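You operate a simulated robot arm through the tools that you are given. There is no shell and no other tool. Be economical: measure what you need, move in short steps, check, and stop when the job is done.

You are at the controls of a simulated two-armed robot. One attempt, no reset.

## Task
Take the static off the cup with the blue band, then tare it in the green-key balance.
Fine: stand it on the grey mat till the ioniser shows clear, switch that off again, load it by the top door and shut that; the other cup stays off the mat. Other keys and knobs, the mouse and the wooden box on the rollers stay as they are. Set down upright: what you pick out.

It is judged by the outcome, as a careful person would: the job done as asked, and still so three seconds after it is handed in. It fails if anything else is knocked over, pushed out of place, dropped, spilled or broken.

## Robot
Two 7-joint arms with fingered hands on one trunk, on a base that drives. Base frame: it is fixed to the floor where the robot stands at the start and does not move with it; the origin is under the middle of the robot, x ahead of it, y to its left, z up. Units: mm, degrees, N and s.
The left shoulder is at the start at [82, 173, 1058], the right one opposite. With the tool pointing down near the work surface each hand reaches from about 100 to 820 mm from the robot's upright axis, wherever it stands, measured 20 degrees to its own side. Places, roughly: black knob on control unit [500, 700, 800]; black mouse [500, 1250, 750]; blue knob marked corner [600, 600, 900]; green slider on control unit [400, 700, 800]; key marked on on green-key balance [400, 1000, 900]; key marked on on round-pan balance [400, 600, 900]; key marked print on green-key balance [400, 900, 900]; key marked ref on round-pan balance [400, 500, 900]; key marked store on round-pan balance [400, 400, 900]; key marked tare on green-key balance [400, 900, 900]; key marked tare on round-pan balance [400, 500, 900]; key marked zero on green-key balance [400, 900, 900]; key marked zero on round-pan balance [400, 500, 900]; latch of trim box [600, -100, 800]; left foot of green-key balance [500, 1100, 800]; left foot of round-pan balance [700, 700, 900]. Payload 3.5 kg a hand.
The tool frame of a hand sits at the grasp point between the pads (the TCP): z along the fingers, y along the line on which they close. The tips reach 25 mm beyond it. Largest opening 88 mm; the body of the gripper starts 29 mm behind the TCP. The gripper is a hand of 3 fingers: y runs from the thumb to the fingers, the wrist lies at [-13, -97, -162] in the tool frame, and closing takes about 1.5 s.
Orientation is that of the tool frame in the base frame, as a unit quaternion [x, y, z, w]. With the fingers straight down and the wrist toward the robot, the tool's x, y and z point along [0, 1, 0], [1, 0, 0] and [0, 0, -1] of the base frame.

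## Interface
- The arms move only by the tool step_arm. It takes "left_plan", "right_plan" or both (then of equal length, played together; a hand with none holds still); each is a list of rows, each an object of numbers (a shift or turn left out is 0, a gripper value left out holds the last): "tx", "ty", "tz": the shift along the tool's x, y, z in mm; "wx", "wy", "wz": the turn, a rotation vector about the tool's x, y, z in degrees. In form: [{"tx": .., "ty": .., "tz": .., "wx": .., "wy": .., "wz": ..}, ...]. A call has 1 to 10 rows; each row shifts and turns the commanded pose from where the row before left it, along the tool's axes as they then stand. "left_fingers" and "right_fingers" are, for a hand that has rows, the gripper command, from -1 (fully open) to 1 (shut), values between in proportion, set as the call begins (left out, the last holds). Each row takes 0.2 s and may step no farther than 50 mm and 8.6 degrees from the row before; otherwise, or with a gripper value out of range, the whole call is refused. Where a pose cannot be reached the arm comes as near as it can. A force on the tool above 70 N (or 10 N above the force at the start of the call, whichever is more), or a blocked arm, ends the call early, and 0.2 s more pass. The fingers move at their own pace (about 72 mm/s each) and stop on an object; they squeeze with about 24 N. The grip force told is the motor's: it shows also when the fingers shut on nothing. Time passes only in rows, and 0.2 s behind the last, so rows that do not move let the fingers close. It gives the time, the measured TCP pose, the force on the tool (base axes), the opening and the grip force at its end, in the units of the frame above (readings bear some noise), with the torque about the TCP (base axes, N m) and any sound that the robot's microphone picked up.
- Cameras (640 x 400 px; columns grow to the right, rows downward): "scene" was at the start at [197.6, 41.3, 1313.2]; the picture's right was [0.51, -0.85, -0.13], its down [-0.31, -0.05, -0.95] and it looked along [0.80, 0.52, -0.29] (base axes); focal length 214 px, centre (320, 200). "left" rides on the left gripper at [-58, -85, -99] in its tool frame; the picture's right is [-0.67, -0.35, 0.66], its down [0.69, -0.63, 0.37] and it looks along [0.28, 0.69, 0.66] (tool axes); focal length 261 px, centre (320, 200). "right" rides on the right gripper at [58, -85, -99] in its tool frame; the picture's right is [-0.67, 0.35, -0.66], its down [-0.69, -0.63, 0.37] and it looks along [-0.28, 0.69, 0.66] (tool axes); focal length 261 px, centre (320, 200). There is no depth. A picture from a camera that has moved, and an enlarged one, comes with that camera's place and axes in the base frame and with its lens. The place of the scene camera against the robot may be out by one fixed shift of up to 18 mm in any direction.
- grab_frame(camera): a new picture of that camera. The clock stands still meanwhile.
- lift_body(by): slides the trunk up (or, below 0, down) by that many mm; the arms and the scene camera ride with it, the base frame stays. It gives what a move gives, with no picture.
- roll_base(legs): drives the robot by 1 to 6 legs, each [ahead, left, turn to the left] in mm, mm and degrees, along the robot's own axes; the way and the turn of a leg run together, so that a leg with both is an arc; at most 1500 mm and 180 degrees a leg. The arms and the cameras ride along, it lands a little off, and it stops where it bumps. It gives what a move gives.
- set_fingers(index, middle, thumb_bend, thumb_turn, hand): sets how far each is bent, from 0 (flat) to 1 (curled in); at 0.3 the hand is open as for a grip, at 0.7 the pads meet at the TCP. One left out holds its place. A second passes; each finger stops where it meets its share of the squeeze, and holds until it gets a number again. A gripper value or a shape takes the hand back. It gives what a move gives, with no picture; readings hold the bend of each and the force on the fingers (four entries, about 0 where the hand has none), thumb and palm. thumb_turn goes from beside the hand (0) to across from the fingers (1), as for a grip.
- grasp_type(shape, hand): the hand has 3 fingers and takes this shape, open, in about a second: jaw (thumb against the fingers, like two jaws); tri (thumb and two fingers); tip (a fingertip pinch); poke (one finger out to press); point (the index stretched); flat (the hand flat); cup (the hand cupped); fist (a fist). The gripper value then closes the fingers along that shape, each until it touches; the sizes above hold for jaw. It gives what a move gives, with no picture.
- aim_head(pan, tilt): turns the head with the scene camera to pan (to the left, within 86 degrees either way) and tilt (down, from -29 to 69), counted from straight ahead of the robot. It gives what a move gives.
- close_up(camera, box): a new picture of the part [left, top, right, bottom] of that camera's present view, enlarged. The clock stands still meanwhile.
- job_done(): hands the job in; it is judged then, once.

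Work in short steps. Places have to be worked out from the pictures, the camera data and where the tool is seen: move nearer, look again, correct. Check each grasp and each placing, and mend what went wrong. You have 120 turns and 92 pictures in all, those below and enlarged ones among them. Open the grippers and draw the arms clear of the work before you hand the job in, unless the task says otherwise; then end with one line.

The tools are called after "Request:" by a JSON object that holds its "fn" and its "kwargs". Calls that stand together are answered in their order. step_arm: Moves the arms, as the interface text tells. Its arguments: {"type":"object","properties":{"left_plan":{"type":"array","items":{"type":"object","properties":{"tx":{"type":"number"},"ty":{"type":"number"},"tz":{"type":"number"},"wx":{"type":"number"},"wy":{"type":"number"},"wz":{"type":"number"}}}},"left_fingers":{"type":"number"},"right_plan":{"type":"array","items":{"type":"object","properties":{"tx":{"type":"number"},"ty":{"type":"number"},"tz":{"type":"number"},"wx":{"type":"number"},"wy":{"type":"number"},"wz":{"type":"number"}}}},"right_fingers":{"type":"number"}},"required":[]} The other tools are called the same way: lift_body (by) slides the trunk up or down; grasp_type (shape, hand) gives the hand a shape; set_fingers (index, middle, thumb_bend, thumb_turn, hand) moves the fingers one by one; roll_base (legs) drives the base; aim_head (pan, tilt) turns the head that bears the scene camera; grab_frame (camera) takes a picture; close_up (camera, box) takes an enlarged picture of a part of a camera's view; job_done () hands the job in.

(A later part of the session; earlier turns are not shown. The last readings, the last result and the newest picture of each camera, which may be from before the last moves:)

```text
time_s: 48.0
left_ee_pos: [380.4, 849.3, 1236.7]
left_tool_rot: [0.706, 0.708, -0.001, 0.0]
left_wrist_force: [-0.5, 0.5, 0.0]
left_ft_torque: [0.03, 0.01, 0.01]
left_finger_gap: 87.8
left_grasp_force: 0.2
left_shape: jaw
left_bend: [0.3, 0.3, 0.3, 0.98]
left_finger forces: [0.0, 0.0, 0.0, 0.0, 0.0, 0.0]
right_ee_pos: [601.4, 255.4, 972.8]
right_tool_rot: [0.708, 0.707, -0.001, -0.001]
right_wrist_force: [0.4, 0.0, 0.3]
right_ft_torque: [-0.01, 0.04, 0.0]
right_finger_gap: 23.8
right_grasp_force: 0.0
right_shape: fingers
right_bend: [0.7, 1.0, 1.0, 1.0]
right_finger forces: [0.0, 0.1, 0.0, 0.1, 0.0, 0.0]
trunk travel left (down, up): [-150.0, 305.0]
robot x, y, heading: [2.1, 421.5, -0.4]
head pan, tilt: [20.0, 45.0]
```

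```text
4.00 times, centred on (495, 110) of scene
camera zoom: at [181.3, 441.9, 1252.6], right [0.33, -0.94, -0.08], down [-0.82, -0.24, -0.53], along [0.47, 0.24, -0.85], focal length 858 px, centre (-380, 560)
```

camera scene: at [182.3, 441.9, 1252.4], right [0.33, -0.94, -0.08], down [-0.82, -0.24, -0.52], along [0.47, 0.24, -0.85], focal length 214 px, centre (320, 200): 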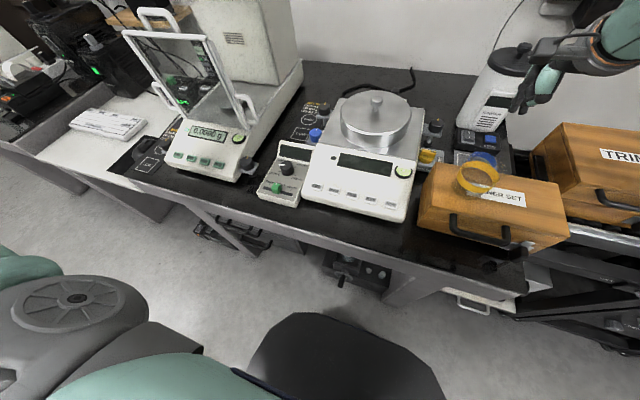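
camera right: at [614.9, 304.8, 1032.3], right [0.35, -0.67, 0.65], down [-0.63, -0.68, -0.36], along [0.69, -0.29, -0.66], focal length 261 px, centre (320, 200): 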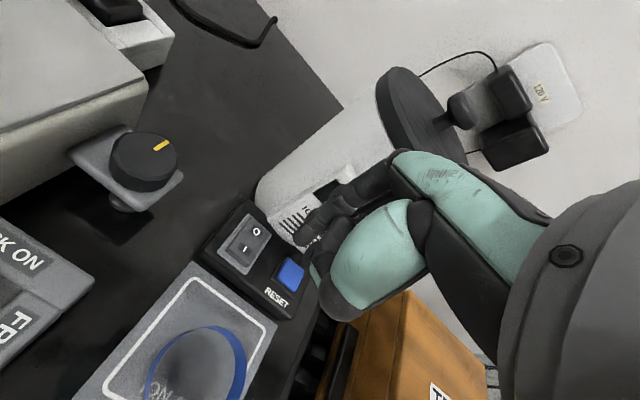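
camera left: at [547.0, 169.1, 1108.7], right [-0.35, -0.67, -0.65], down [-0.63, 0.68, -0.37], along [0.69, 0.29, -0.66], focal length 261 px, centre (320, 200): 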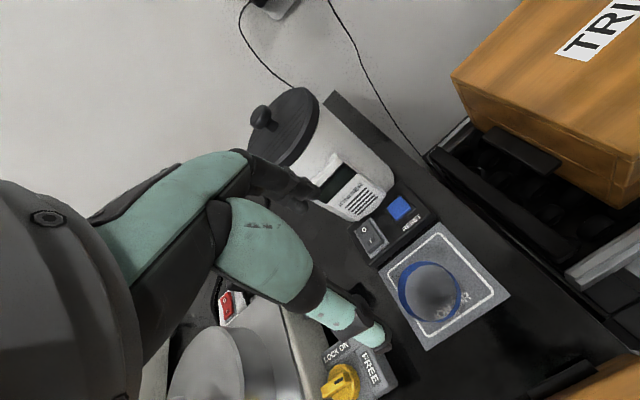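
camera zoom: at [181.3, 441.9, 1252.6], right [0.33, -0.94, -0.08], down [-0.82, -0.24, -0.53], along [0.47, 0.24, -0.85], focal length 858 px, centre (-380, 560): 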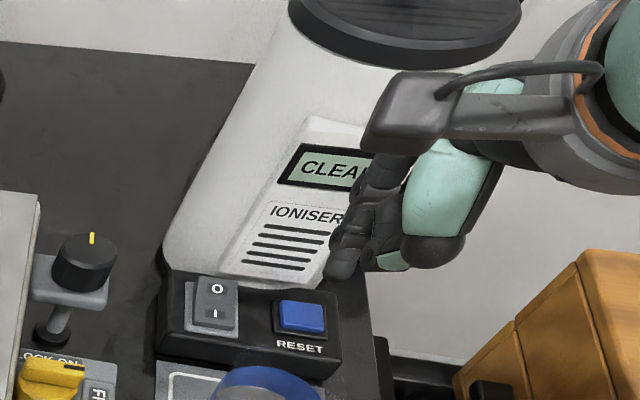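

"CLEAR" is displayed. For switching off, I bend the index to 0.5 so its tip reaches ~20 mm further forward (the O end) from the same proven hand position.

Request:
{"fn": "set_fingers", "kwargs": {"hand": "right", "index": 0.5}}

Request:
{"fn": "step_arm", "kwargs": {"right_plan": [{"ty": 40, "tz": 10}, {"ty": 40, "tz": 20}, {"ty": 29, "tz": 25}, {"tz": 25}]}}

Request:
{"fn": "close_up", "kwargs": {"camera": "right", "box": [160, 100, 400, 285]}}

Request:
{"fn": "close_up", "kwargs": {"camera": "scene", "box": [450, 60, 540, 160]}}

```text
time_s: 49.0
left_ee_pos: [379.7, 848.8, 1237.4]
left_tool_rot: [0.706, 0.708, -0.001, 0.0]
left_wrist_force: [0.6, 0.9, -0.4]
left_ft_torque: [-0.03, -0.02, 0.03]
left_finger_gap: 87.9
left_grasp_force: 0.0
left_shape: jaw
left_bend: [0.3, 0.3, 0.3, 0.98]
left_finger forces: [0.0, 0.0, 0.0, 0.0, 0.0, 0.0]
right_ee_pos: [599.8, 254.1, 971.3]
right_tool_rot: [0.708, 0.706, 0.0, -0.001]
right_wrist_force: [0.0, -0.4, -0.2]
right_ft_torque: [0.01, -0.02, -0.03]
right_finger_gap: 35.6
right_grasp_force: 0.0
right_shape: fingers
right_bend: [0.5, 1.0, 1.0, 1.0]
right_finger forces: [0.0, 0.0, 0.0, 0.0, 0.0, 0.1]
trunk travel left (down, up): [-150.0, 305.0]
robot x, y, heading: [1.3, 416.7, 0.0]
head pan, tilt: [20.0, 45.0]
```

```text
time_s: 50.0
left_ee_pos: [380.2, 847.5, 1238.2]
left_tool_rot: [0.707, 0.708, -0.002, -0.001]
left_wrist_force: [0.3, 0.6, -0.3]
left_ft_torque: [0.02, 0.02, -0.02]
left_finger_gap: 87.8
left_grasp_force: 0.1
left_shape: jaw
left_bend: [0.3, 0.3, 0.3, 0.98]
left_finger forces: [0.0, 0.1, 0.1, 0.0, 0.0, 0.0]
right_ee_pos: [709.4, 256.5, 890.6]
right_tool_rot: [0.708, 0.706, 0.0, 0.0]
right_wrist_force: [-0.2, 0.0, -0.8]
right_ft_torque: [0.0, 0.0, 0.03]
right_finger_gap: 35.8
right_grasp_force: 0.1
right_shape: fingers
right_bend: [0.5, 1.0, 1.0, 1.0]
right_finger forces: [0.1, 0.0, 0.1, 0.0, 0.1, 0.0]
trunk travel left (down, up): [-150.0, 305.0]
robot x, y, heading: [-0.4, 423.0, -0.2]
head pan, tilt: [20.0, 45.0]
```

```text
2.16 times, centred on (280, 192) of right
camera zoom: at [623.9, 313.9, 989.7], right [0.35, -0.67, 0.65], down [-0.63, -0.68, -0.37], along [0.69, -0.29, -0.66], focal length 564 px, centre (406, 216)
```

zoom: 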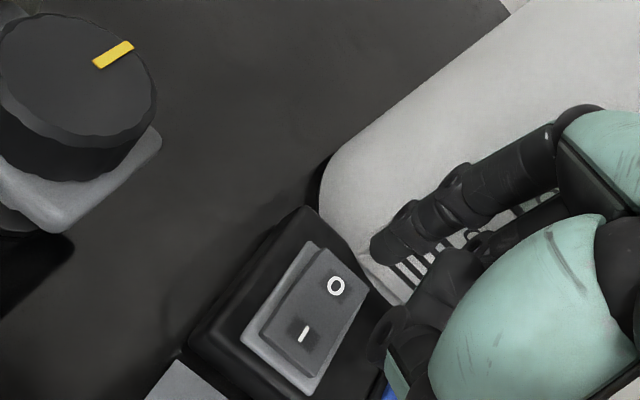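

```text
4.00 times, centred on (495, 110) of scene
camera zoom: at [181.6, 441.5, 1252.6], right [0.33, -0.94, -0.08], down [-0.82, -0.24, -0.53], along [0.47, 0.24, -0.85], focal length 858 px, centre (-380, 560)
```

zoom: 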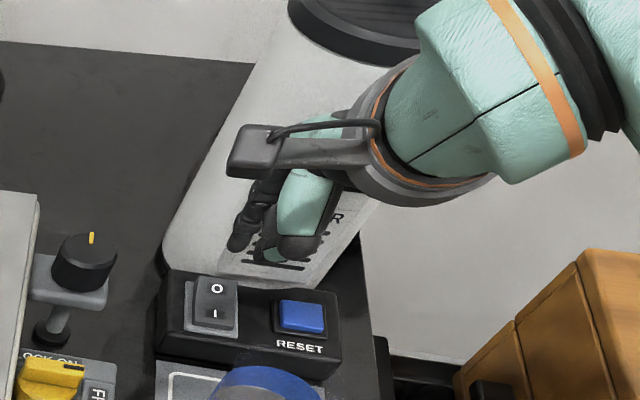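

Tip is projected to land on "O". Descend in stages.

Request:
{"fn": "step_arm", "kwargs": {"right_plan": [{"tx": -2, "tz": 10}, {"tz": 8}, {"tz": 4}]}}

Request:
{"fn": "close_up", "kwargs": {"camera": "right", "box": [160, 100, 400, 285]}}

```text
time_s: 50.8
left_ee_pos: [380.1, 849.1, 1236.9]
left_tool_rot: [0.707, 0.708, -0.001, 0.0]
left_wrist_force: [0.1, -0.5, -0.1]
left_ft_torque: [-0.03, 0.02, -0.02]
left_finger_gap: 87.6
left_grasp_force: 0.1
left_shape: jaw
left_bend: [0.3, 0.3, 0.3, 0.98]
left_finger forces: [0.0, 0.1, 0.0, 0.1, 0.0, 0.0]
right_ee_pos: [708.6, 253.5, 868.5]
right_tool_rot: [0.707, 0.707, -0.001, 0.0]
right_wrist_force: [0.7, 0.4, 0.3]
right_ft_torque: [-0.01, 0.02, -0.01]
right_finger_gap: 35.8
right_grasp_force: 0.1
right_shape: fingers
right_bend: [0.5, 1.0, 1.0, 1.0]
right_finger forces: [0.0, 0.0, 0.1, 0.0, 0.0, 0.0]
trunk travel left (down, up): [-150.0, 305.0]
robot x, y, heading: [-0.3, 420.1, -0.2]
head pan, tilt: [20.0, 45.0]
```

```text
2.16 times, centred on (280, 192) of right
camera zoom: at [624.0, 312.4, 967.8], right [0.35, -0.67, 0.65], down [-0.63, -0.68, -0.37], along [0.69, -0.29, -0.66], focal length 564 px, centre (406, 216)
```

zoom: 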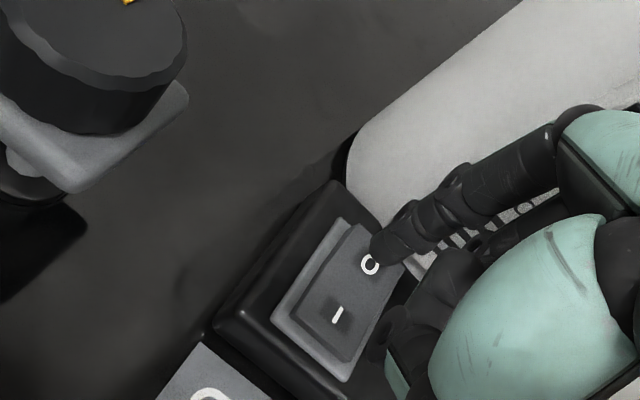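

Request:
{"fn": "step_arm", "kwargs": {"right_plan": [{"tz": 4}, {"tz": 4}, {"tz": 3}]}}

Request:
{"fn": "step_arm", "kwargs": {"right_plan": [{"tz": 2}, {"tz": 2}]}}

```text
time_s: 51.6
left_ee_pos: [379.8, 849.4, 1237.1]
left_tool_rot: [0.707, 0.707, 0.0, 0.0]
left_wrist_force: [0.2, -1.0, 0.1]
left_ft_torque: [-0.01, 0.01, -0.02]
left_finger_gap: 87.7
left_grasp_force: 0.1
left_shape: jaw
left_bend: [0.3, 0.3, 0.3, 0.98]
left_finger forces: [0.1, 0.0, 0.0, 0.0, 0.1, 0.1]
right_ee_pos: [709.0, 254.2, 858.8]
right_tool_rot: [0.708, 0.706, 0.0, 0.0]
right_wrist_force: [0.3, 0.4, 0.9]
right_ft_torque: [0.03, -0.07, 0.01]
right_finger_gap: 35.7
right_grasp_force: 1.0
right_shape: fingers
right_bend: [0.5, 1.0, 1.0, 1.0]
right_finger forces: [1.8, 0.1, 0.0, 0.0, 0.1, 0.0]
trunk travel left (down, up): [-150.0, 305.0]
robot x, y, heading: [2.8, 421.8, -0.0]
head pan, tilt: [20.0, 45.0]
```

```text
time_s: 52.2
left_ee_pos: [379.6, 849.8, 1237.9]
left_tool_rot: [0.706, 0.708, -0.002, 0.0]
left_wrist_force: [0.2, 0.2, -0.1]
left_ft_torque: [0.0, -0.02, -0.03]
left_finger_gap: 87.6
left_grasp_force: 0.1
left_shape: jaw
left_bend: [0.3, 0.3, 0.3, 0.98]
left_finger forces: [0.0, 0.1, 0.1, 0.0, 0.1, 0.0]
right_ee_pos: [707.8, 254.2, 856.7]
right_tool_rot: [0.708, 0.706, -0.001, 0.0]
right_wrist_force: [-0.8, -0.7, 5.4]
right_ft_torque: [0.04, -0.19, 0.01]
right_finger_gap: 36.0
right_grasp_force: 3.0
right_shape: fingers
right_bend: [0.49, 1.0, 1.0, 1.0]
right_finger forces: [5.9, 0.0, 0.0, 0.0, 0.1, 0.0]
trunk travel left (down, up): [-150.0, 305.0]
robot x, y, heading: [-3.6, 418.3, -0.1]
head pan, tilt: [20.0, 45.0]
```

Contact; press a bit more, then lift away and look.

Request:
{"fn": "step_arm", "kwargs": {"right_plan": [{"tz": 2}, {"tz": 2}, {"tz": 2}]}}

Request:
{"fn": "step_arm", "kwargs": {"right_plan": [{"tz": -10}, {"tz": -20}, {"tz": -30}, {"ty": -30, "tz": -20}, {"ty": -40, "tz": -10}, {"ty": -40, "tz": -10}]}}

Request:
{"fn": "close_up", "kwargs": {"camera": "scene", "box": [450, 60, 540, 160]}}

```text
time_s: 53.0
left_ee_pos: [374.3, 850.2, 1239.2]
left_tool_rot: [0.707, 0.708, 0.0, 0.002]
left_wrist_force: [-0.1, -0.2, 1.0]
left_ft_torque: [-0.03, 0.01, 0.02]
left_finger_gap: 87.8
left_grasp_force: 0.0
left_shape: jaw
left_bend: [0.3, 0.3, 0.3, 0.98]
left_finger forces: [0.0, 0.0, 0.0, 0.1, 0.1, 0.0]
right_ee_pos: [707.2, 255.6, 855.0]
right_tool_rot: [0.708, 0.707, 0.003, 0.002]
right_wrist_force: [-3.0, -1.4, 32.1]
right_ft_torque: [0.23, -1.03, -0.08]
right_finger_gap: 37.2
right_grasp_force: 16.1
right_shape: fingers
right_bend: [0.48, 1.0, 1.0, 1.0]
right_finger forces: [32.0, 0.0, 0.0, 0.1, 0.1, 0.0]
trunk travel left (down, up): [-150.0, 305.0]
robot x, y, heading: [1.3, 420.2, -0.3]
head pan, tilt: [20.0, 45.0]
```

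```text
time_s: 54.4
left_ee_pos: [379.3, 848.8, 1237.8]
left_tool_rot: [0.706, 0.708, -0.001, 0.0]
left_wrist_force: [-0.3, -0.3, -0.2]
left_ft_torque: [0.01, 0.0, -0.02]
left_finger_gap: 87.7
left_grasp_force: 0.1
left_shape: jaw
left_bend: [0.3, 0.3, 0.3, 0.98]
left_finger forces: [0.0, 0.0, 0.1, 0.0, 0.0, 0.0]
right_ee_pos: [600.2, 255.8, 949.7]
right_tool_rot: [0.708, 0.706, 0.0, 0.0]
right_wrist_force: [0.2, -0.1, 1.0]
right_ft_torque: [0.0, -0.02, 0.0]
right_finger_gap: 35.8
right_grasp_force: 0.0
right_shape: fingers
right_bend: [0.5, 1.0, 1.0, 1.0]
right_finger forces: [0.1, 0.0, 0.1, 0.0, 0.1, 0.0]
trunk travel left (down, up): [-150.0, 305.0]
robot x, y, heading: [2.4, 421.5, -0.3]
head pan, tilt: [20.0, 45.0]
```

```text
4.00 times, centred on (495, 110) of scene
camera zoom: at [180.4, 441.7, 1252.8], right [0.33, -0.94, -0.08], down [-0.82, -0.24, -0.53], along [0.47, 0.24, -0.85], focal length 858 px, centre (-380, 560)
```

zoom: 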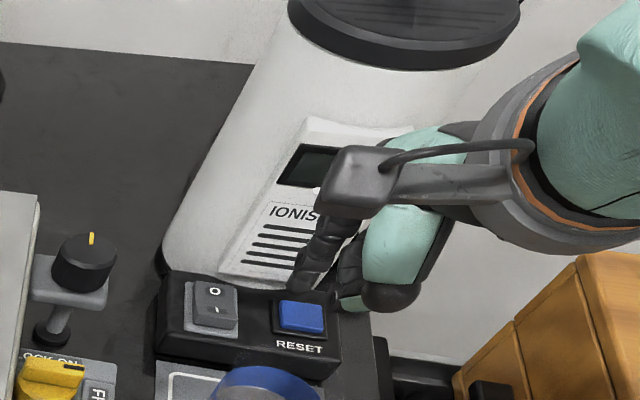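

Ioniser is off again, rocker at "O". Next, examine the green-key balance with the head while I reopen the right hand to jaw.

Request:
{"fn": "grasp_type", "kwargs": {"hand": "right", "shape": "jaw"}}

Request:
{"fn": "aim_head", "kwargs": {"pan": 48, "tilt": 28}}

Request:
{"fn": "grab_frame", "kwargs": {"camera": "scene"}}

Request:
{"fn": "grab_frame", "kwargs": {"camera": "left"}}

```text
time_s: 55.3
left_ee_pos: [381.5, 849.7, 1236.4]
left_tool_rot: [0.706, 0.708, -0.001, 0.0]
left_wrist_force: [-0.8, 0.2, 0.0]
left_ft_torque: [-0.01, 0.0, 0.02]
left_finger_gap: 87.8
left_grasp_force: 0.0
left_shape: jaw
left_bend: [0.3, 0.3, 0.3, 0.98]
left_finger forces: [0.0, 0.0, 0.0, 0.0, 0.0, 0.0]
right_ee_pos: [601.5, 256.3, 949.3]
right_tool_rot: [0.708, 0.707, 0.0, -0.001]
right_wrist_force: [-0.4, -0.9, -0.1]
right_ft_torque: [0.02, -0.02, 0.0]
right_finger_gap: 87.8
right_grasp_force: 0.0
right_shape: jaw
right_bend: [0.3, 0.3, 0.3, 0.98]
right_finger forces: [0.0, 0.1, 0.0, 0.0, 0.0, 0.1]
trunk travel left (down, up): [-150.0, 305.0]
robot x, y, heading: [4.0, 421.2, 0.2]
head pan, tilt: [20.0, 45.0]
```

```text
time_s: 56.2
left_ee_pos: [380.5, 848.3, 1236.9]
left_tool_rot: [0.707, 0.708, -0.001, 0.0]
left_wrist_force: [0.5, 0.1, -0.3]
left_ft_torque: [-0.02, -0.02, 0.01]
left_finger_gap: 87.8
left_grasp_force: 0.1
left_shape: jaw
left_bend: [0.3, 0.3, 0.3, 0.98]
left_finger forces: [0.1, 0.0, 0.0, 0.0, 0.1, 0.0]
right_ee_pos: [600.8, 255.5, 948.3]
right_tool_rot: [0.708, 0.706, -0.001, -0.002]
right_wrist_force: [0.4, -0.1, -0.5]
right_ft_torque: [0.01, 0.0, -0.04]
right_finger_gap: 87.7
right_grasp_force: 0.0
right_shape: jaw
right_bend: [0.3, 0.3, 0.3, 0.98]
right_finger forces: [0.0, 0.1, 0.0, 0.1, 0.1, 0.1]
trunk travel left (down, up): [-150.0, 305.0]
robot x, y, heading: [3.4, 421.9, -0.0]
head pan, tilt: [48.0, 28.0]
```

```text
28 pictures are left
camera scene: at [172.8, 481.8, 1281.3], right [0.72, -0.67, -0.18], down [-0.52, -0.35, -0.78], along [0.46, 0.65, -0.6], focal length 214 px, centre (320, 200)
```

scene: 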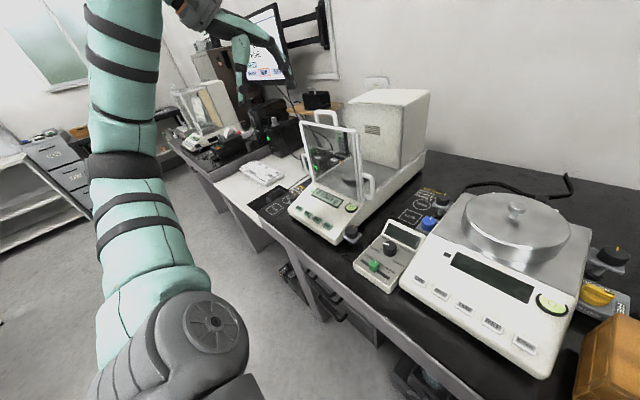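

```text
27 pictures are left
camera left: at [295.6, 791.3, 1337.0], right [-0.35, -0.67, -0.65], down [-0.63, 0.68, -0.36], along [0.69, 0.29, -0.66], focal length 261 px, centre (320, 200)
```

left: 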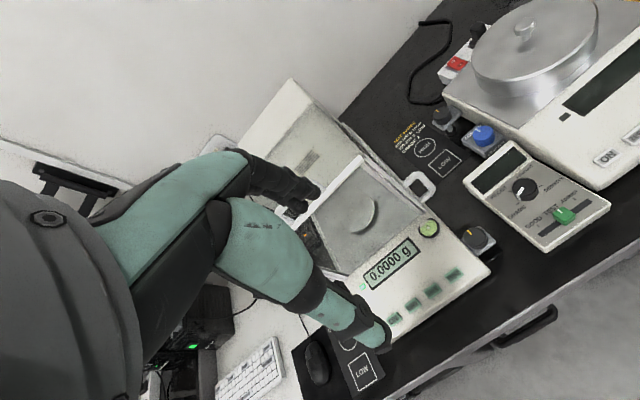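

Request:
{"fn": "close_up", "kwargs": {"camera": "scene", "box": [270, 80, 450, 260]}}

Request:
{"fn": "close_up", "kwargs": {"camera": "left", "box": [220, 70, 500, 350]}}

```text
2.22 times, centred on (360, 170) of scene
camera zoom: at [172.8, 481.8, 1281.3], right [0.72, -0.67, -0.18], down [-0.52, -0.35, -0.78], along [0.46, 0.65, -0.6], focal length 477 px, centre (231, 267)
```

zoom: 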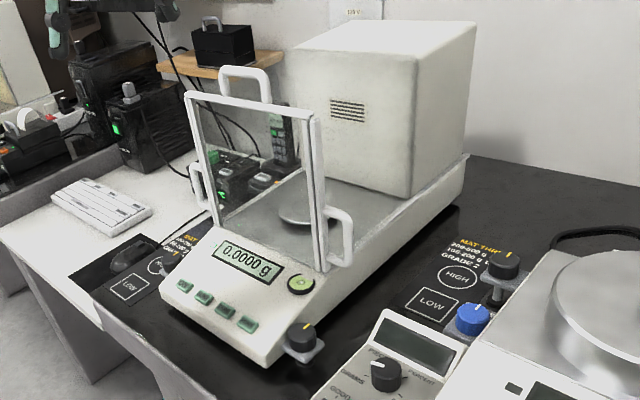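

```text
1.43 times, centred on (360, 210) of left
camera zoom: at [295.6, 791.3, 1337.0], right [-0.35, -0.67, -0.65], down [-0.63, 0.68, -0.36], along [0.69, 0.29, -0.66], focal length 372 px, centre (263, 186)
```

zoom: 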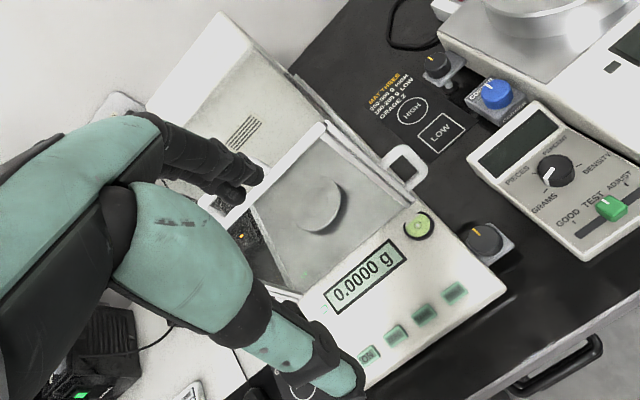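

Geometry worked out: chamber x 544–746, y 813–1022, top z≈1092; top-door handle (a loop) at [551, 917, 1093–1130] at the front edge → closed, slides back. Pan ≈ [633, 921, 905]. I retract the right hand, then drive left 150 and ahead 90.

Request:
{"fn": "step_arm", "kwargs": {"right_plan": [{"tz": -30}, {"tz": -40, "ty": -15}, {"tz": -40, "ty": -25}, {"tz": -40, "ty": -25}, {"tz": -40, "ty": -25}, {"tz": -40, "ty": -25}, {"tz": -30, "ty": -35}, {"tz": -30, "ty": -35}, {"ty": -45}]}}

Request:
{"fn": "roll_base", "kwargs": {"legs": [[0, 150, 0], [50, 0, 0]]}}

Request:
{"fn": "roll_base", "kwargs": {"legs": [[40, 0, 0]]}}

Request:
{"fn": "lift_body", "kwargs": {"by": 120}}

```text
time_s: 58.2
left_ee_pos: [380.5, 848.3, 1238.7]
left_tool_rot: [0.707, 0.708, 0.0, -0.001]
left_wrist_force: [0.2, -0.4, -0.7]
left_ft_torque: [0.01, 0.0, 0.0]
left_finger_gap: 87.7
left_grasp_force: 0.0
left_shape: jaw
left_bend: [0.3, 0.3, 0.3, 0.98]
left_finger forces: [0.0, 0.1, 0.0, 0.0, 0.0, 0.0]
right_ee_pos: [367.4, 252.3, 1238.9]
right_tool_rot: [0.708, 0.706, 0.0, 0.0]
right_wrist_force: [-0.7, 0.5, 0.6]
right_ft_torque: [0.02, -0.01, 0.0]
right_finger_gap: 87.7
right_grasp_force: 0.0
right_shape: jaw
right_bend: [0.3, 0.3, 0.3, 0.98]
right_finger forces: [0.1, 0.0, 0.0, 0.0, 0.0, 0.0]
trunk travel left (down, up): [-150.0, 305.0]
robot x, y, heading: [0.6, 420.8, 0.0]
head pan, tilt: [48.0, 28.0]
```

```text
time_s: 60.1
left_ee_pos: [428.9, 999.6, 1237.3]
left_tool_rot: [0.708, 0.706, 0.0, 0.001]
left_wrist_force: [-0.5, -0.3, -0.3]
left_ft_torque: [-0.01, 0.01, 0.0]
left_finger_gap: 87.9
left_grasp_force: 0.2
left_shape: jaw
left_bend: [0.3, 0.3, 0.3, 0.98]
left_finger forces: [0.0, 0.1, 0.0, 0.0, 0.0, 0.0]
right_ee_pos: [417.7, 402.8, 1240.2]
right_tool_rot: [0.709, 0.706, 0.0, 0.001]
right_wrist_force: [0.3, 0.7, -0.5]
right_ft_torque: [0.02, 0.0, 0.01]
right_finger_gap: 87.9
right_grasp_force: 0.0
right_shape: jaw
right_bend: [0.3, 0.3, 0.3, 0.98]
right_finger forces: [0.0, 0.0, 0.1, 0.1, 0.0, 0.0]
trunk travel left (down, up): [-150.0, 305.0]
robot x, y, heading: [49.0, 571.5, -0.1]
head pan, tilt: [48.0, 28.0]
```

```text
time_s: 61.0
left_ee_pos: [467.9, 998.7, 1239.3]
left_tool_rot: [0.708, 0.706, 0.001, 0.001]
left_wrist_force: [-0.2, 0.2, -0.4]
left_ft_torque: [-0.01, -0.03, 0.01]
left_finger_gap: 87.8
left_grasp_force: 0.1
left_shape: jaw
left_bend: [0.3, 0.3, 0.3, 0.98]
left_finger forces: [0.0, 0.0, 0.0, 0.1, 0.0, 0.1]
right_ee_pos: [455.1, 403.7, 1240.9]
right_tool_rot: [0.709, 0.706, 0.001, 0.001]
right_wrist_force: [-0.2, -1.3, 0.2]
right_ft_torque: [0.02, -0.01, -0.01]
right_finger_gap: 88.0
right_grasp_force: 0.1
right_shape: jaw
right_bend: [0.3, 0.3, 0.3, 0.98]
right_finger forces: [0.0, 0.1, 0.0, 0.1, 0.1, 0.0]
trunk travel left (down, up): [-150.0, 305.0]
robot x, y, heading: [90.9, 573.1, -0.2]
head pan, tilt: [48.0, 28.0]
```

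```text
time_s: 62.5
left_ee_pos: [472.3, 998.1, 1357.0]
left_tool_rot: [0.707, 0.707, -0.001, -0.001]
left_wrist_force: [0.5, 0.3, -0.3]
left_ft_torque: [-0.01, 0.01, 0.0]
left_finger_gap: 88.1
left_grasp_force: 0.0
left_shape: jaw
left_bend: [0.3, 0.3, 0.3, 0.98]
left_finger forces: [0.0, 0.0, 0.1, 0.1, 0.0, 0.0]
right_ee_pos: [458.6, 402.3, 1359.2]
right_tool_rot: [0.708, 0.706, 0.0, -0.001]
right_wrist_force: [0.8, 0.7, 0.1]
right_ft_torque: [-0.01, 0.02, 0.01]
right_finger_gap: 88.0
right_grasp_force: 0.1
right_shape: jaw
right_bend: [0.3, 0.3, 0.3, 0.98]
right_finger forces: [0.1, 0.0, 0.0, 0.0, 0.0, 0.0]
trunk travel left (down, up): [-270.0, 185.0]
robot x, y, heading: [93.7, 571.8, -0.2]
head pan, tilt: [48.0, 28.0]
```

No bump. Bring the left hand over the handle (z 1220) and look.

Request:
{"fn": "step_arm", "kwargs": {"left_plan": [{"tx": -16, "ty": 16, "tz": 27}, {"tx": -16, "ty": 16, "tz": 27}, {"tx": -16, "ty": 16, "tz": 27}, {"tx": -16, "ty": 16, "tz": 27}, {"tx": -17, "ty": 15, "tz": 27}, {}]}}

Request:
{"fn": "grab_frame", "kwargs": {"camera": "left"}}

Request:
{"fn": "grab_frame", "kwargs": {"camera": "scene"}}

```text
time_s: 63.9
left_ee_pos: [552.1, 917.1, 1221.1]
left_tool_rot: [0.708, 0.706, -0.001, 0.0]
left_wrist_force: [0.8, 0.2, -0.4]
left_ft_torque: [-0.03, -0.02, 0.02]
left_finger_gap: 87.6
left_grasp_force: 0.1
left_shape: jaw
left_bend: [0.3, 0.3, 0.3, 0.98]
left_finger forces: [0.1, 0.0, 0.0, 0.0, 0.1, 0.0]
right_ee_pos: [458.8, 403.6, 1359.4]
right_tool_rot: [0.709, 0.705, 0.001, 0.0]
right_wrist_force: [0.0, -0.3, 0.3]
right_ft_torque: [0.0, 0.01, 0.02]
right_finger_gap: 88.0
right_grasp_force: 0.0
right_shape: jaw
right_bend: [0.3, 0.3, 0.3, 0.98]
right_finger forces: [0.0, 0.1, 0.1, 0.1, 0.0, 0.0]
trunk travel left (down, up): [-270.0, 185.0]
robot x, y, heading: [89.7, 571.1, -0.3]
head pan, tilt: [48.0, 28.0]
```

```text
24 pictures are left
camera left: at [466.1, 860.2, 1320.2], right [-0.35, -0.67, -0.65], down [-0.63, 0.69, -0.37], along [0.69, 0.28, -0.66], focal length 261 px, centre (320, 200)
```

left: 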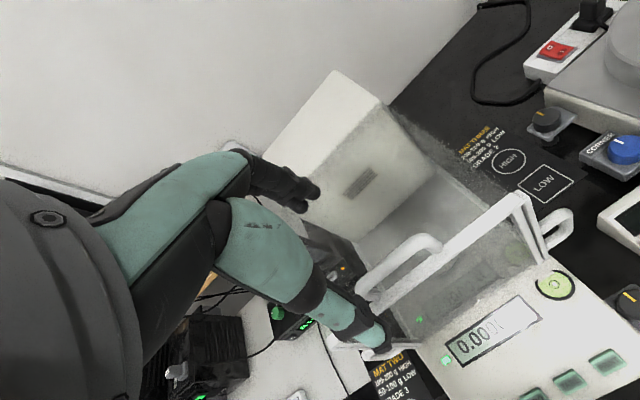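

```text
23 pictures are left
camera scene: at [183.4, 632.7, 1426.7], right [0.74, -0.67, -0.07], down [-0.4, -0.35, -0.85], along [0.55, 0.65, -0.52], focal length 214 px, centre (320, 200)
```

scene: 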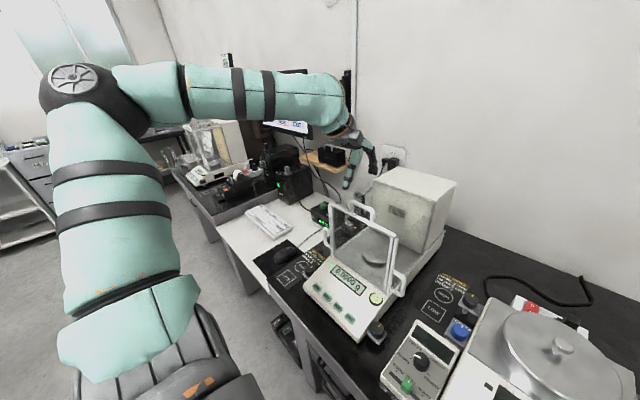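

Handle bar measured at y 878–950, x≈555, z≈1125. Descend around it (thumb in front, fingers behind), stop at z 1128.

Request:
{"fn": "step_arm", "kwargs": {"left_plan": [{"tx": -3, "ty": 3, "tz": 25}, {"tz": 30}, {"tz": 25}, {"tz": 12}, {}]}}

Request:
{"fn": "grab_frame", "kwargs": {"camera": "left"}}

```text
time_s: 65.1
left_ee_pos: [552.7, 912.2, 1130.1]
left_tool_rot: [0.708, 0.706, -0.002, -0.001]
left_wrist_force: [0.4, 0.5, -0.7]
left_ft_torque: [0.0, 0.01, -0.02]
left_finger_gap: 87.8
left_grasp_force: 0.1
left_shape: jaw
left_bend: [0.3, 0.3, 0.3, 0.98]
left_finger forces: [0.0, 0.0, 0.1, 0.0, 0.1, 0.0]
right_ee_pos: [459.3, 403.1, 1358.9]
right_tool_rot: [0.708, 0.706, 0.0, -0.001]
right_wrist_force: [-0.6, 0.4, 0.4]
right_ft_torque: [0.02, -0.04, -0.01]
right_finger_gap: 88.1
right_grasp_force: 0.1
right_shape: jaw
right_bend: [0.3, 0.3, 0.3, 0.98]
right_finger forces: [0.0, 0.1, 0.0, 0.0, 0.1, 0.1]
trunk travel left (down, up): [-270.0, 185.0]
robot x, y, heading: [93.2, 568.9, -0.4]
head pan, tilt: [48.0, 28.0]
```

```text
22 pictures are left
camera left: at [468.5, 856.2, 1229.9], right [-0.35, -0.67, -0.65], down [-0.63, 0.69, -0.36], along [0.69, 0.28, -0.66], focal length 261 px, centre (320, 200)
```

left: 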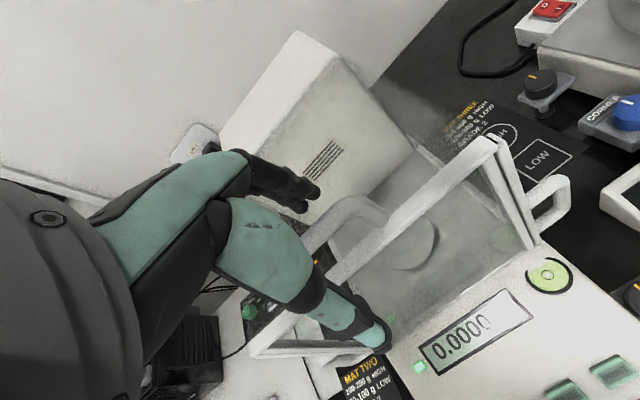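

The bar lies between thumb and fingers. Close on it.

Request:
{"fn": "step_arm", "kwargs": {"left_plan": [{"tz": 3}, {}, {}, {}, {}, {}, {}, {}], "left_fingers": 0.9}}

```text
time_s: 66.9
left_ee_pos: [554.8, 913.5, 1128.4]
left_tool_rot: [0.708, 0.706, -0.001, -0.001]
left_wrist_force: [1.6, 0.4, 0.0]
left_ft_torque: [-0.02, -0.02, 0.0]
left_finger_gap: 4.9
left_grasp_force: 0.1
left_shape: jaw
left_bend: [0.71, 0.67, 0.72, 1.0]
left_finger forces: [1.4, 0.0, 0.0, 0.0, 0.1, 0.0]
right_ee_pos: [459.5, 403.0, 1359.5]
right_tool_rot: [0.709, 0.705, 0.0, 0.0]
right_wrist_force: [0.6, -0.2, 0.1]
right_ft_torque: [-0.03, 0.0, 0.01]
right_finger_gap: 87.8
right_grasp_force: 0.1
right_shape: jaw
right_bend: [0.3, 0.3, 0.3, 0.98]
right_finger forces: [0.0, 0.1, 0.0, 0.1, 0.0, 0.0]
trunk travel left (down, up): [-270.0, 185.0]
robot x, y, heading: [91.9, 573.6, -0.1]
head pan, tilt: [48.0, 28.0]
```

Request:
{"fn": "close_up", "kwargs": {"camera": "left", "box": [230, 140, 450, 360]}}

```text
1.82 times, centred on (340, 250) of left
camera zoom: at [469.1, 856.3, 1227.2], right [-0.35, -0.67, -0.65], down [-0.63, 0.69, -0.37], along [0.69, 0.28, -0.66], focal length 474 px, centre (284, 109)
```

zoom: 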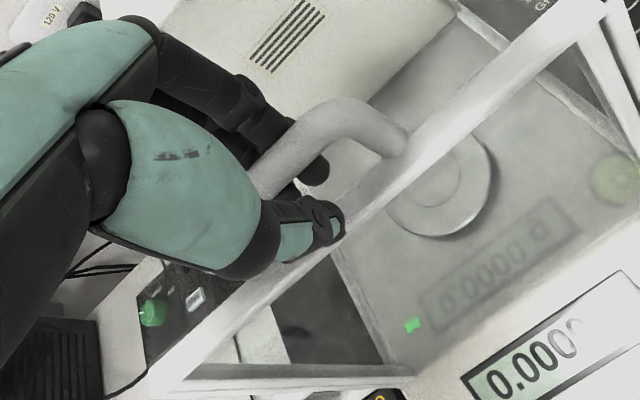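

The handle is hooked between thumb and fingers. Slide the door back (+x) gently.

Request:
{"fn": "step_arm", "kwargs": {"left_plan": [{"ty": 8}, {"ty": 8}, {"ty": 8}]}}

Request:
{"fn": "step_arm", "kwargs": {"left_plan": [{"ty": 12}, {"ty": 12}, {"ty": 12}]}}

Request:
{"fn": "grab_frame", "kwargs": {"camera": "left"}}

```text
time_s: 67.7
left_ee_pos: [578.7, 913.7, 1127.5]
left_tool_rot: [0.708, 0.707, -0.001, 0.0]
left_wrist_force: [0.1, -0.1, 0.1]
left_ft_torque: [0.02, 0.03, 0.0]
left_finger_gap: 4.8
left_grasp_force: 0.1
left_shape: jaw
left_bend: [0.71, 0.67, 0.72, 1.0]
left_finger forces: [0.1, 0.1, 0.0, 0.0, 0.5, 0.0]
right_ee_pos: [460.0, 404.3, 1361.2]
right_tool_rot: [0.708, 0.706, 0.0, 0.0]
right_wrist_force: [-0.3, 0.2, -0.6]
right_ft_torque: [0.0, -0.01, 0.03]
right_finger_gap: 87.9
right_grasp_force: 0.1
right_shape: jaw
right_bend: [0.3, 0.3, 0.3, 0.98]
right_finger forces: [0.0, 0.0, 0.0, 0.1, 0.0, 0.0]
trunk travel left (down, up): [-270.0, 185.0]
robot x, y, heading: [89.1, 570.7, -0.4]
head pan, tilt: [48.0, 28.0]
```

```text
time_s: 68.5
left_ee_pos: [612.9, 913.5, 1127.9]
left_tool_rot: [0.707, 0.707, -0.001, 0.001]
left_wrist_force: [-1.5, -0.6, -0.8]
left_ft_torque: [0.01, 0.03, 0.0]
left_finger_gap: 4.5
left_grasp_force: 0.0
left_shape: jaw
left_bend: [0.71, 0.67, 0.72, 1.0]
left_finger forces: [0.0, 0.0, 0.0, 0.1, 0.6, 0.1]
right_ee_pos: [459.3, 403.3, 1359.1]
right_tool_rot: [0.708, 0.706, -0.001, 0.0]
right_wrist_force: [0.1, 0.4, 0.7]
right_ft_torque: [0.04, 0.0, -0.01]
right_finger_gap: 87.7
right_grasp_force: 0.1
right_shape: jaw
right_bend: [0.3, 0.3, 0.3, 0.98]
right_finger forces: [0.0, 0.0, 0.0, 0.0, 0.0, 0.0]
trunk travel left (down, up): [-270.0, 185.0]
robot x, y, heading: [94.3, 572.9, -0.3]
head pan, tilt: [48.0, 28.0]
```

```text
20 pictures are left
camera left: at [528.1, 856.3, 1227.0], right [-0.35, -0.67, -0.65], down [-0.63, 0.69, -0.37], along [0.69, 0.28, -0.66], focal length 261 px, centre (320, 200)
```

left: 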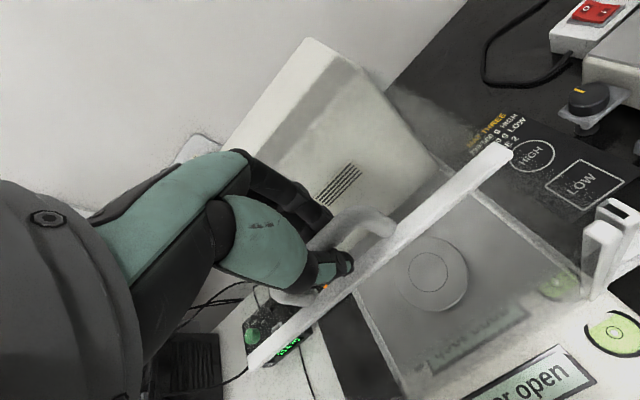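

Door slides; the display says "door open". Continue to nearly the full travel.

Request:
{"fn": "step_arm", "kwargs": {"left_plan": [{"ty": 14}, {"ty": 14}, {"ty": 14}, {"ty": 14}, {"ty": 12}, {"ty": 12}]}}

Request:
{"fn": "step_arm", "kwargs": {"left_plan": [{"ty": 10}, {"ty": 10}, {"ty": 10}, {"ty": 8}]}}

Request:
{"fn": "grab_frame", "kwargs": {"camera": "left"}}

```text
time_s: 69.9
left_ee_pos: [693.5, 912.9, 1127.7]
left_tool_rot: [0.708, 0.706, -0.001, 0.0]
left_wrist_force: [-0.5, -0.3, 0.5]
left_ft_torque: [0.0, -0.02, -0.03]
left_finger_gap: 4.5
left_grasp_force: 0.0
left_shape: jaw
left_bend: [0.71, 0.67, 0.72, 1.0]
left_finger forces: [0.0, 0.1, 0.0, 0.0, 0.7, 0.0]
right_ee_pos: [458.8, 402.2, 1358.6]
right_tool_rot: [0.708, 0.706, -0.001, 0.0]
right_wrist_force: [-0.4, 0.6, 1.0]
right_ft_torque: [0.03, 0.02, -0.02]
right_finger_gap: 87.7
right_grasp_force: 0.1
right_shape: jaw
right_bend: [0.3, 0.3, 0.3, 0.98]
right_finger forces: [0.0, 0.0, 0.0, 0.1, 0.0, 0.0]
trunk travel left (down, up): [-270.0, 185.0]
robot x, y, heading: [89.5, 576.8, -0.6]
head pan, tilt: [48.0, 28.0]
```

```text
time_s: 70.9
left_ee_pos: [701.0, 919.5, 1129.6]
left_tool_rot: [0.708, 0.707, -0.001, 0.0]
left_wrist_force: [0.0, -1.0, -0.2]
left_ft_torque: [-0.01, 0.0, 0.0]
left_finger_gap: 4.5
left_grasp_force: 0.1
left_shape: jaw
left_bend: [0.71, 0.67, 0.72, 1.0]
left_finger forces: [0.0, 0.0, 0.0, 0.0, 0.5, 0.1]
left hand out of reach, approached as far as the arm can: row 1, 2, 3, 4
right_ee_pos: [459.8, 403.4, 1360.0]
right_tool_rot: [0.708, 0.706, 0.001, 0.001]
right_wrist_force: [-0.3, 0.4, 0.3]
right_ft_torque: [0.0, -0.03, -0.02]
right_finger_gap: 87.9
right_grasp_force: 0.2
right_shape: jaw
right_bend: [0.3, 0.3, 0.3, 0.98]
right_finger forces: [0.0, 0.0, 0.0, 0.1, 0.1, 0.1]
trunk travel left (down, up): [-270.0, 185.0]
robot x, y, heading: [90.6, 570.7, -0.3]
head pan, tilt: [48.0, 28.0]
```

```text
19 pictures are left
camera left: at [615.0, 861.9, 1229.0], right [-0.35, -0.67, -0.65], down [-0.63, 0.69, -0.37], along [0.69, 0.28, -0.66], focal length 261 px, centre (320, 200)
```

left: 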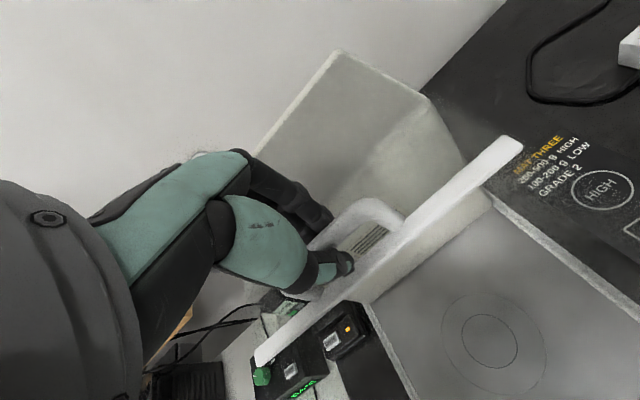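

Reach ran out at x 701. Tilting the hand forward 10° buys reach to push the door ~25 mm further.

Request:
{"fn": "step_arm", "kwargs": {"left_plan": [{"wx": -5}, {"wx": -5}]}}

```text
time_s: 71.5
left_ee_pos: [698.6, 918.4, 1128.6]
left_tool_rot: [0.706, 0.703, 0.062, 0.062]
left_wrist_force: [-0.4, -0.4, 1.4]
left_ft_torque: [0.0, -0.01, -0.01]
left_finger_gap: 4.7
left_grasp_force: 0.2
left_shape: jaw
left_bend: [0.71, 0.67, 0.72, 1.0]
left_finger forces: [0.1, 0.0, 0.1, 0.1, 0.3, 0.0]
right_ee_pos: [458.1, 402.7, 1360.4]
right_tool_rot: [0.708, 0.706, 0.0, 0.0]
right_wrist_force: [0.5, -0.7, -0.1]
right_ft_torque: [-0.01, 0.0, 0.01]
right_finger_gap: 87.8
right_grasp_force: 0.1
right_shape: jaw
right_bend: [0.3, 0.3, 0.3, 0.98]
right_finger forces: [0.1, 0.0, 0.1, 0.1, 0.0, 0.0]
trunk travel left (down, up): [-270.0, 185.0]
robot x, y, heading: [92.0, 570.7, -0.5]
head pan, tilt: [48.0, 28.0]
```

Request:
{"fn": "step_arm", "kwargs": {"left_plan": [{"tx": -2, "ty": 9, "tz": 1.5}, {"tx": -2, "ty": 9, "tz": 1.5}, {"ty": 9, "tz": 1.5}, {"ty": 6, "tz": 1}]}}

```text
time_s: 72.5
left_ee_pos: [723.1, 914.9, 1130.9]
left_tool_rot: [0.705, 0.704, 0.06, 0.061]
left_wrist_force: [-1.2, -1.5, -0.6]
left_ft_torque: [-0.02, 0.0, 0.01]
left_finger_gap: 4.4
left_grasp_force: 0.1
left_shape: jaw
left_bend: [0.71, 0.67, 0.72, 1.0]
left_finger forces: [0.0, 0.1, 0.0, 0.1, 0.6, 0.1]
left hand out of reach, approached as far as the arm can: row 3, 4
right_ee_pos: [459.6, 403.8, 1358.7]
right_tool_rot: [0.709, 0.706, 0.0, 0.0]
right_wrist_force: [-0.4, 0.2, 0.5]
right_ft_torque: [-0.01, 0.03, 0.03]
right_finger_gap: 88.0
right_grasp_force: 0.0
right_shape: jaw
right_bend: [0.3, 0.3, 0.3, 0.98]
right_finger forces: [0.1, 0.0, 0.0, 0.0, 0.0, 0.0]
trunk travel left (down, up): [-270.0, 185.0]
robot x, y, heading: [91.3, 573.1, -0.4]
head pan, tilt: [48.0, 28.0]
```

Door open to x≈725. Release, lift off, re-level and withdraw.

Request:
{"fn": "step_arm", "kwargs": {"left_plan": [{}, {}, {}, {}, {}, {}], "left_fingers": -1}}

Request:
{"fn": "step_arm", "kwargs": {"left_plan": [{"tz": -15}, {"tz": -25}, {"tz": -30}, {"tz": -30, "wx": 5}, {"tz": -20, "wx": 5, "ty": -20}, {"ty": -40}, {"ty": -45}, {"ty": -45}, {"ty": -45}]}}

Request:
{"fn": "grab_frame", "kwargs": {"camera": "left"}}

```text
time_s: 73.9
left_ee_pos: [724.2, 916.7, 1130.8]
left_tool_rot: [0.705, 0.704, 0.06, 0.061]
left_wrist_force: [-0.5, 0.2, -1.1]
left_ft_torque: [0.0, -0.02, -0.01]
left_finger_gap: 87.4
left_grasp_force: 0.1
left_shape: jaw
left_bend: [0.3, 0.3, 0.3, 0.98]
left_finger forces: [0.0, 0.1, 0.0, 0.0, 0.1, 0.1]
right_ee_pos: [459.4, 402.5, 1359.8]
right_tool_rot: [0.708, 0.706, 0.0, 0.0]
right_wrist_force: [0.7, -0.5, 0.3]
right_ft_torque: [-0.01, 0.01, -0.03]
right_finger_gap: 87.8
right_grasp_force: 0.0
right_shape: jaw
right_bend: [0.3, 0.3, 0.3, 0.98]
right_finger forces: [0.0, 0.0, 0.0, 0.0, 0.0, 0.0]
trunk travel left (down, up): [-270.0, 185.0]
robot x, y, heading: [92.8, 572.6, -0.5]
head pan, tilt: [48.0, 28.0]
```

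```text
time_s: 75.9
left_ee_pos: [507.7, 917.0, 1246.4]
left_tool_rot: [0.708, 0.706, -0.002, 0.0]
left_wrist_force: [0.1, -0.5, 0.5]
left_ft_torque: [-0.03, -0.01, -0.02]
left_finger_gap: 87.7
left_grasp_force: 0.1
left_shape: jaw
left_bend: [0.3, 0.3, 0.3, 0.98]
left_finger forces: [0.0, 0.1, 0.0, 0.0, 0.0, 0.0]
right_ee_pos: [456.9, 403.9, 1360.6]
right_tool_rot: [0.708, 0.707, 0.0, 0.001]
right_wrist_force: [0.4, 0.2, -0.8]
right_ft_torque: [0.03, 0.0, 0.02]
right_finger_gap: 87.9
right_grasp_force: 0.0
right_shape: jaw
right_bend: [0.3, 0.3, 0.3, 0.98]
right_finger forces: [0.0, 0.0, 0.1, 0.0, 0.1, 0.0]
trunk travel left (down, up): [-270.0, 185.0]
robot x, y, heading: [92.8, 569.3, -0.1]
head pan, tilt: [48.0, 28.0]
```

```text
18 pictures are left
camera left: at [422.1, 859.7, 1345.8], right [-0.35, -0.67, -0.65], down [-0.63, 0.69, -0.37], along [0.69, 0.28, -0.66], focal length 261 px, centre (320, 200)
```

left: 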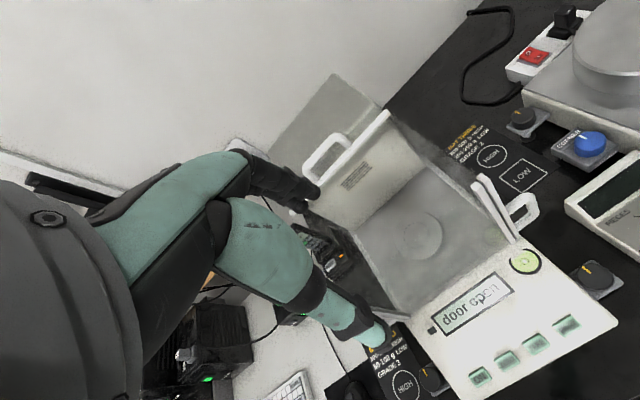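

Door is open, "door open" shown. Robot's present stance suits the right hand for taking the cup (mirror of the balance stance). I bring the right hand above the cup, with a 20° yaw and 12° back-tilt so that wrist and camera will later clear the chamber walls.

Request:
{"fn": "step_arm", "kwargs": {"right_plan": [{"tx": -19, "ty": 19, "tz": 36}, {"tx": -19, "ty": 19, "tz": 36}, {"tx": -19, "ty": 19, "tz": 36}, {"tx": -19, "ty": 19, "tz": 36}, {"tx": -19, "ty": 19, "tz": 36}, {"tx": -19, "ty": 19, "tz": 36}, {"tx": -19, "ty": 19, "tz": 36}, {"tx": -19, "ty": 19, "tz": 36}, {"tx": -20, "ty": 19, "tz": 36}]}}

Request:
{"fn": "step_arm", "kwargs": {"right_plan": [{"wz": 7}, {"wz": 7}, {"wz": 6}, {"wx": 6}, {"wx": 6}, {}]}}

Request:
{"fn": "grab_frame", "kwargs": {"camera": "right"}}

```text
time_s: 77.9
left_ee_pos: [509.1, 914.1, 1247.6]
left_tool_rot: [0.708, 0.707, -0.001, 0.0]
left_wrist_force: [-0.5, 0.3, 0.2]
left_ft_torque: [0.0, 0.03, -0.01]
left_finger_gap: 87.6
left_grasp_force: 0.0
left_shape: jaw
left_bend: [0.3, 0.3, 0.3, 0.98]
left_finger forces: [0.1, 0.0, 0.1, 0.0, 0.0, 0.0]
right_ee_pos: [631.1, 230.6, 1033.7]
right_tool_rot: [0.709, 0.705, 0.0, -0.002]
right_wrist_force: [-0.3, -0.4, 0.3]
right_ft_torque: [0.01, -0.01, -0.02]
right_finger_gap: 87.9
right_grasp_force: 0.2
right_shape: jaw
right_bend: [0.3, 0.3, 0.3, 0.98]
right_finger forces: [0.0, 0.0, 0.1, 0.1, 0.0, 0.1]
trunk travel left (down, up): [-270.0, 185.0]
robot x, y, heading: [88.6, 571.2, -0.2]
head pan, tilt: [48.0, 28.0]
```

```text
time_s: 79.3
left_ee_pos: [508.0, 915.7, 1246.8]
left_tool_rot: [0.707, 0.707, -0.001, 0.0]
left_wrist_force: [0.9, 0.1, -0.6]
left_ft_torque: [0.0, 0.04, -0.03]
left_finger_gap: 87.6
left_grasp_force: 0.0
left_shape: jaw
left_bend: [0.3, 0.3, 0.3, 0.98]
left_finger forces: [0.0, 0.0, 0.0, 0.0, 0.1, 0.1]
right_ee_pos: [628.6, 230.9, 1035.1]
right_tool_rot: [0.815, 0.569, -0.061, -0.087]
right_wrist_force: [0.0, 1.0, -0.4]
right_ft_torque: [0.01, -0.04, -0.02]
right_finger_gap: 87.6
right_grasp_force: 0.0
right_shape: jaw
right_bend: [0.3, 0.3, 0.3, 0.98]
right_finger forces: [0.0, 0.1, 0.0, 0.0, 0.0, 0.0]
trunk travel left (down, up): [-270.0, 185.0]
robot x, y, heading: [93.7, 570.4, -0.4]
head pan, tilt: [48.0, 28.0]
```

```text
17 pictures are left
camera right: at [591.0, 306.8, 1149.9], right [0.22, -0.79, 0.57], down [-0.89, -0.4, -0.23], along [0.41, -0.45, -0.79], focal length 261 px, centre (320, 200)
```

right: 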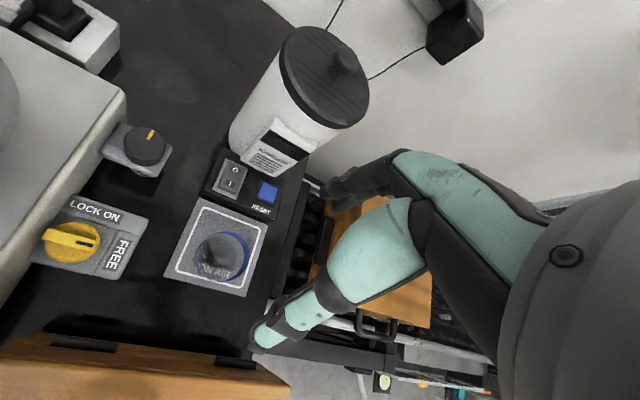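

Cup centre ≈ [630, 234]. Descend vertically to z 900 and check.

Request:
{"fn": "step_arm", "kwargs": {"right_plan": [{"tx": 3.3, "ty": 7.9, "tz": 34}, {"ty": 7.4, "tz": 34}, {"ty": 7.4, "tz": 34}, {"ty": 6.5, "tz": 30}]}}

Request:
{"fn": "grab_frame", "kwargs": {"camera": "right"}}

```text
time_s: 80.3
left_ee_pos: [508.6, 915.0, 1247.7]
left_tool_rot: [0.707, 0.707, -0.001, 0.0]
left_wrist_force: [-0.6, -1.1, -0.7]
left_ft_torque: [0.02, 0.0, 0.0]
left_finger_gap: 87.8
left_grasp_force: 0.0
left_shape: jaw
left_bend: [0.3, 0.3, 0.3, 0.98]
left_finger forces: [0.0, 0.1, 0.0, 0.0, 0.0, 0.0]
right_ee_pos: [631.3, 234.2, 896.7]
right_tool_rot: [0.816, 0.569, -0.059, -0.086]
right_wrist_force: [-0.6, 0.1, -0.4]
right_ft_torque: [0.0, 0.01, -0.01]
right_finger_gap: 87.8
right_grasp_force: 0.1
right_shape: jaw
right_bend: [0.3, 0.3, 0.3, 0.98]
right_finger forces: [0.0, 0.1, 0.0, 0.1, 0.0, 0.0]
trunk travel left (down, up): [-270.0, 185.0]
robot x, y, heading: [89.4, 571.4, 0.0]
head pan, tilt: [48.0, 28.0]
```

```text
16 pictures are left
camera right: at [593.8, 309.3, 1012.1], right [0.22, -0.79, 0.57], down [-0.89, -0.4, -0.23], along [0.41, -0.45, -0.79], focal length 261 px, centre (320, 200)
```

right: 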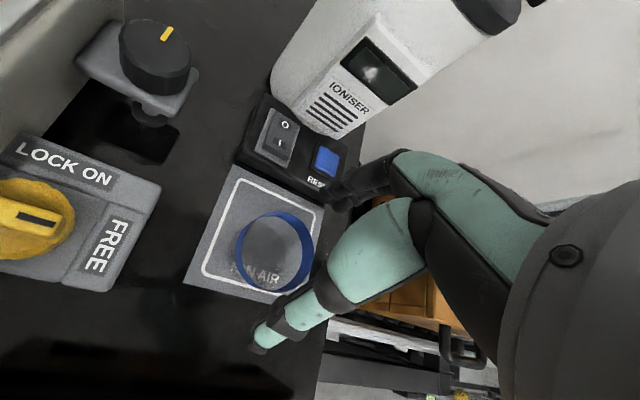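

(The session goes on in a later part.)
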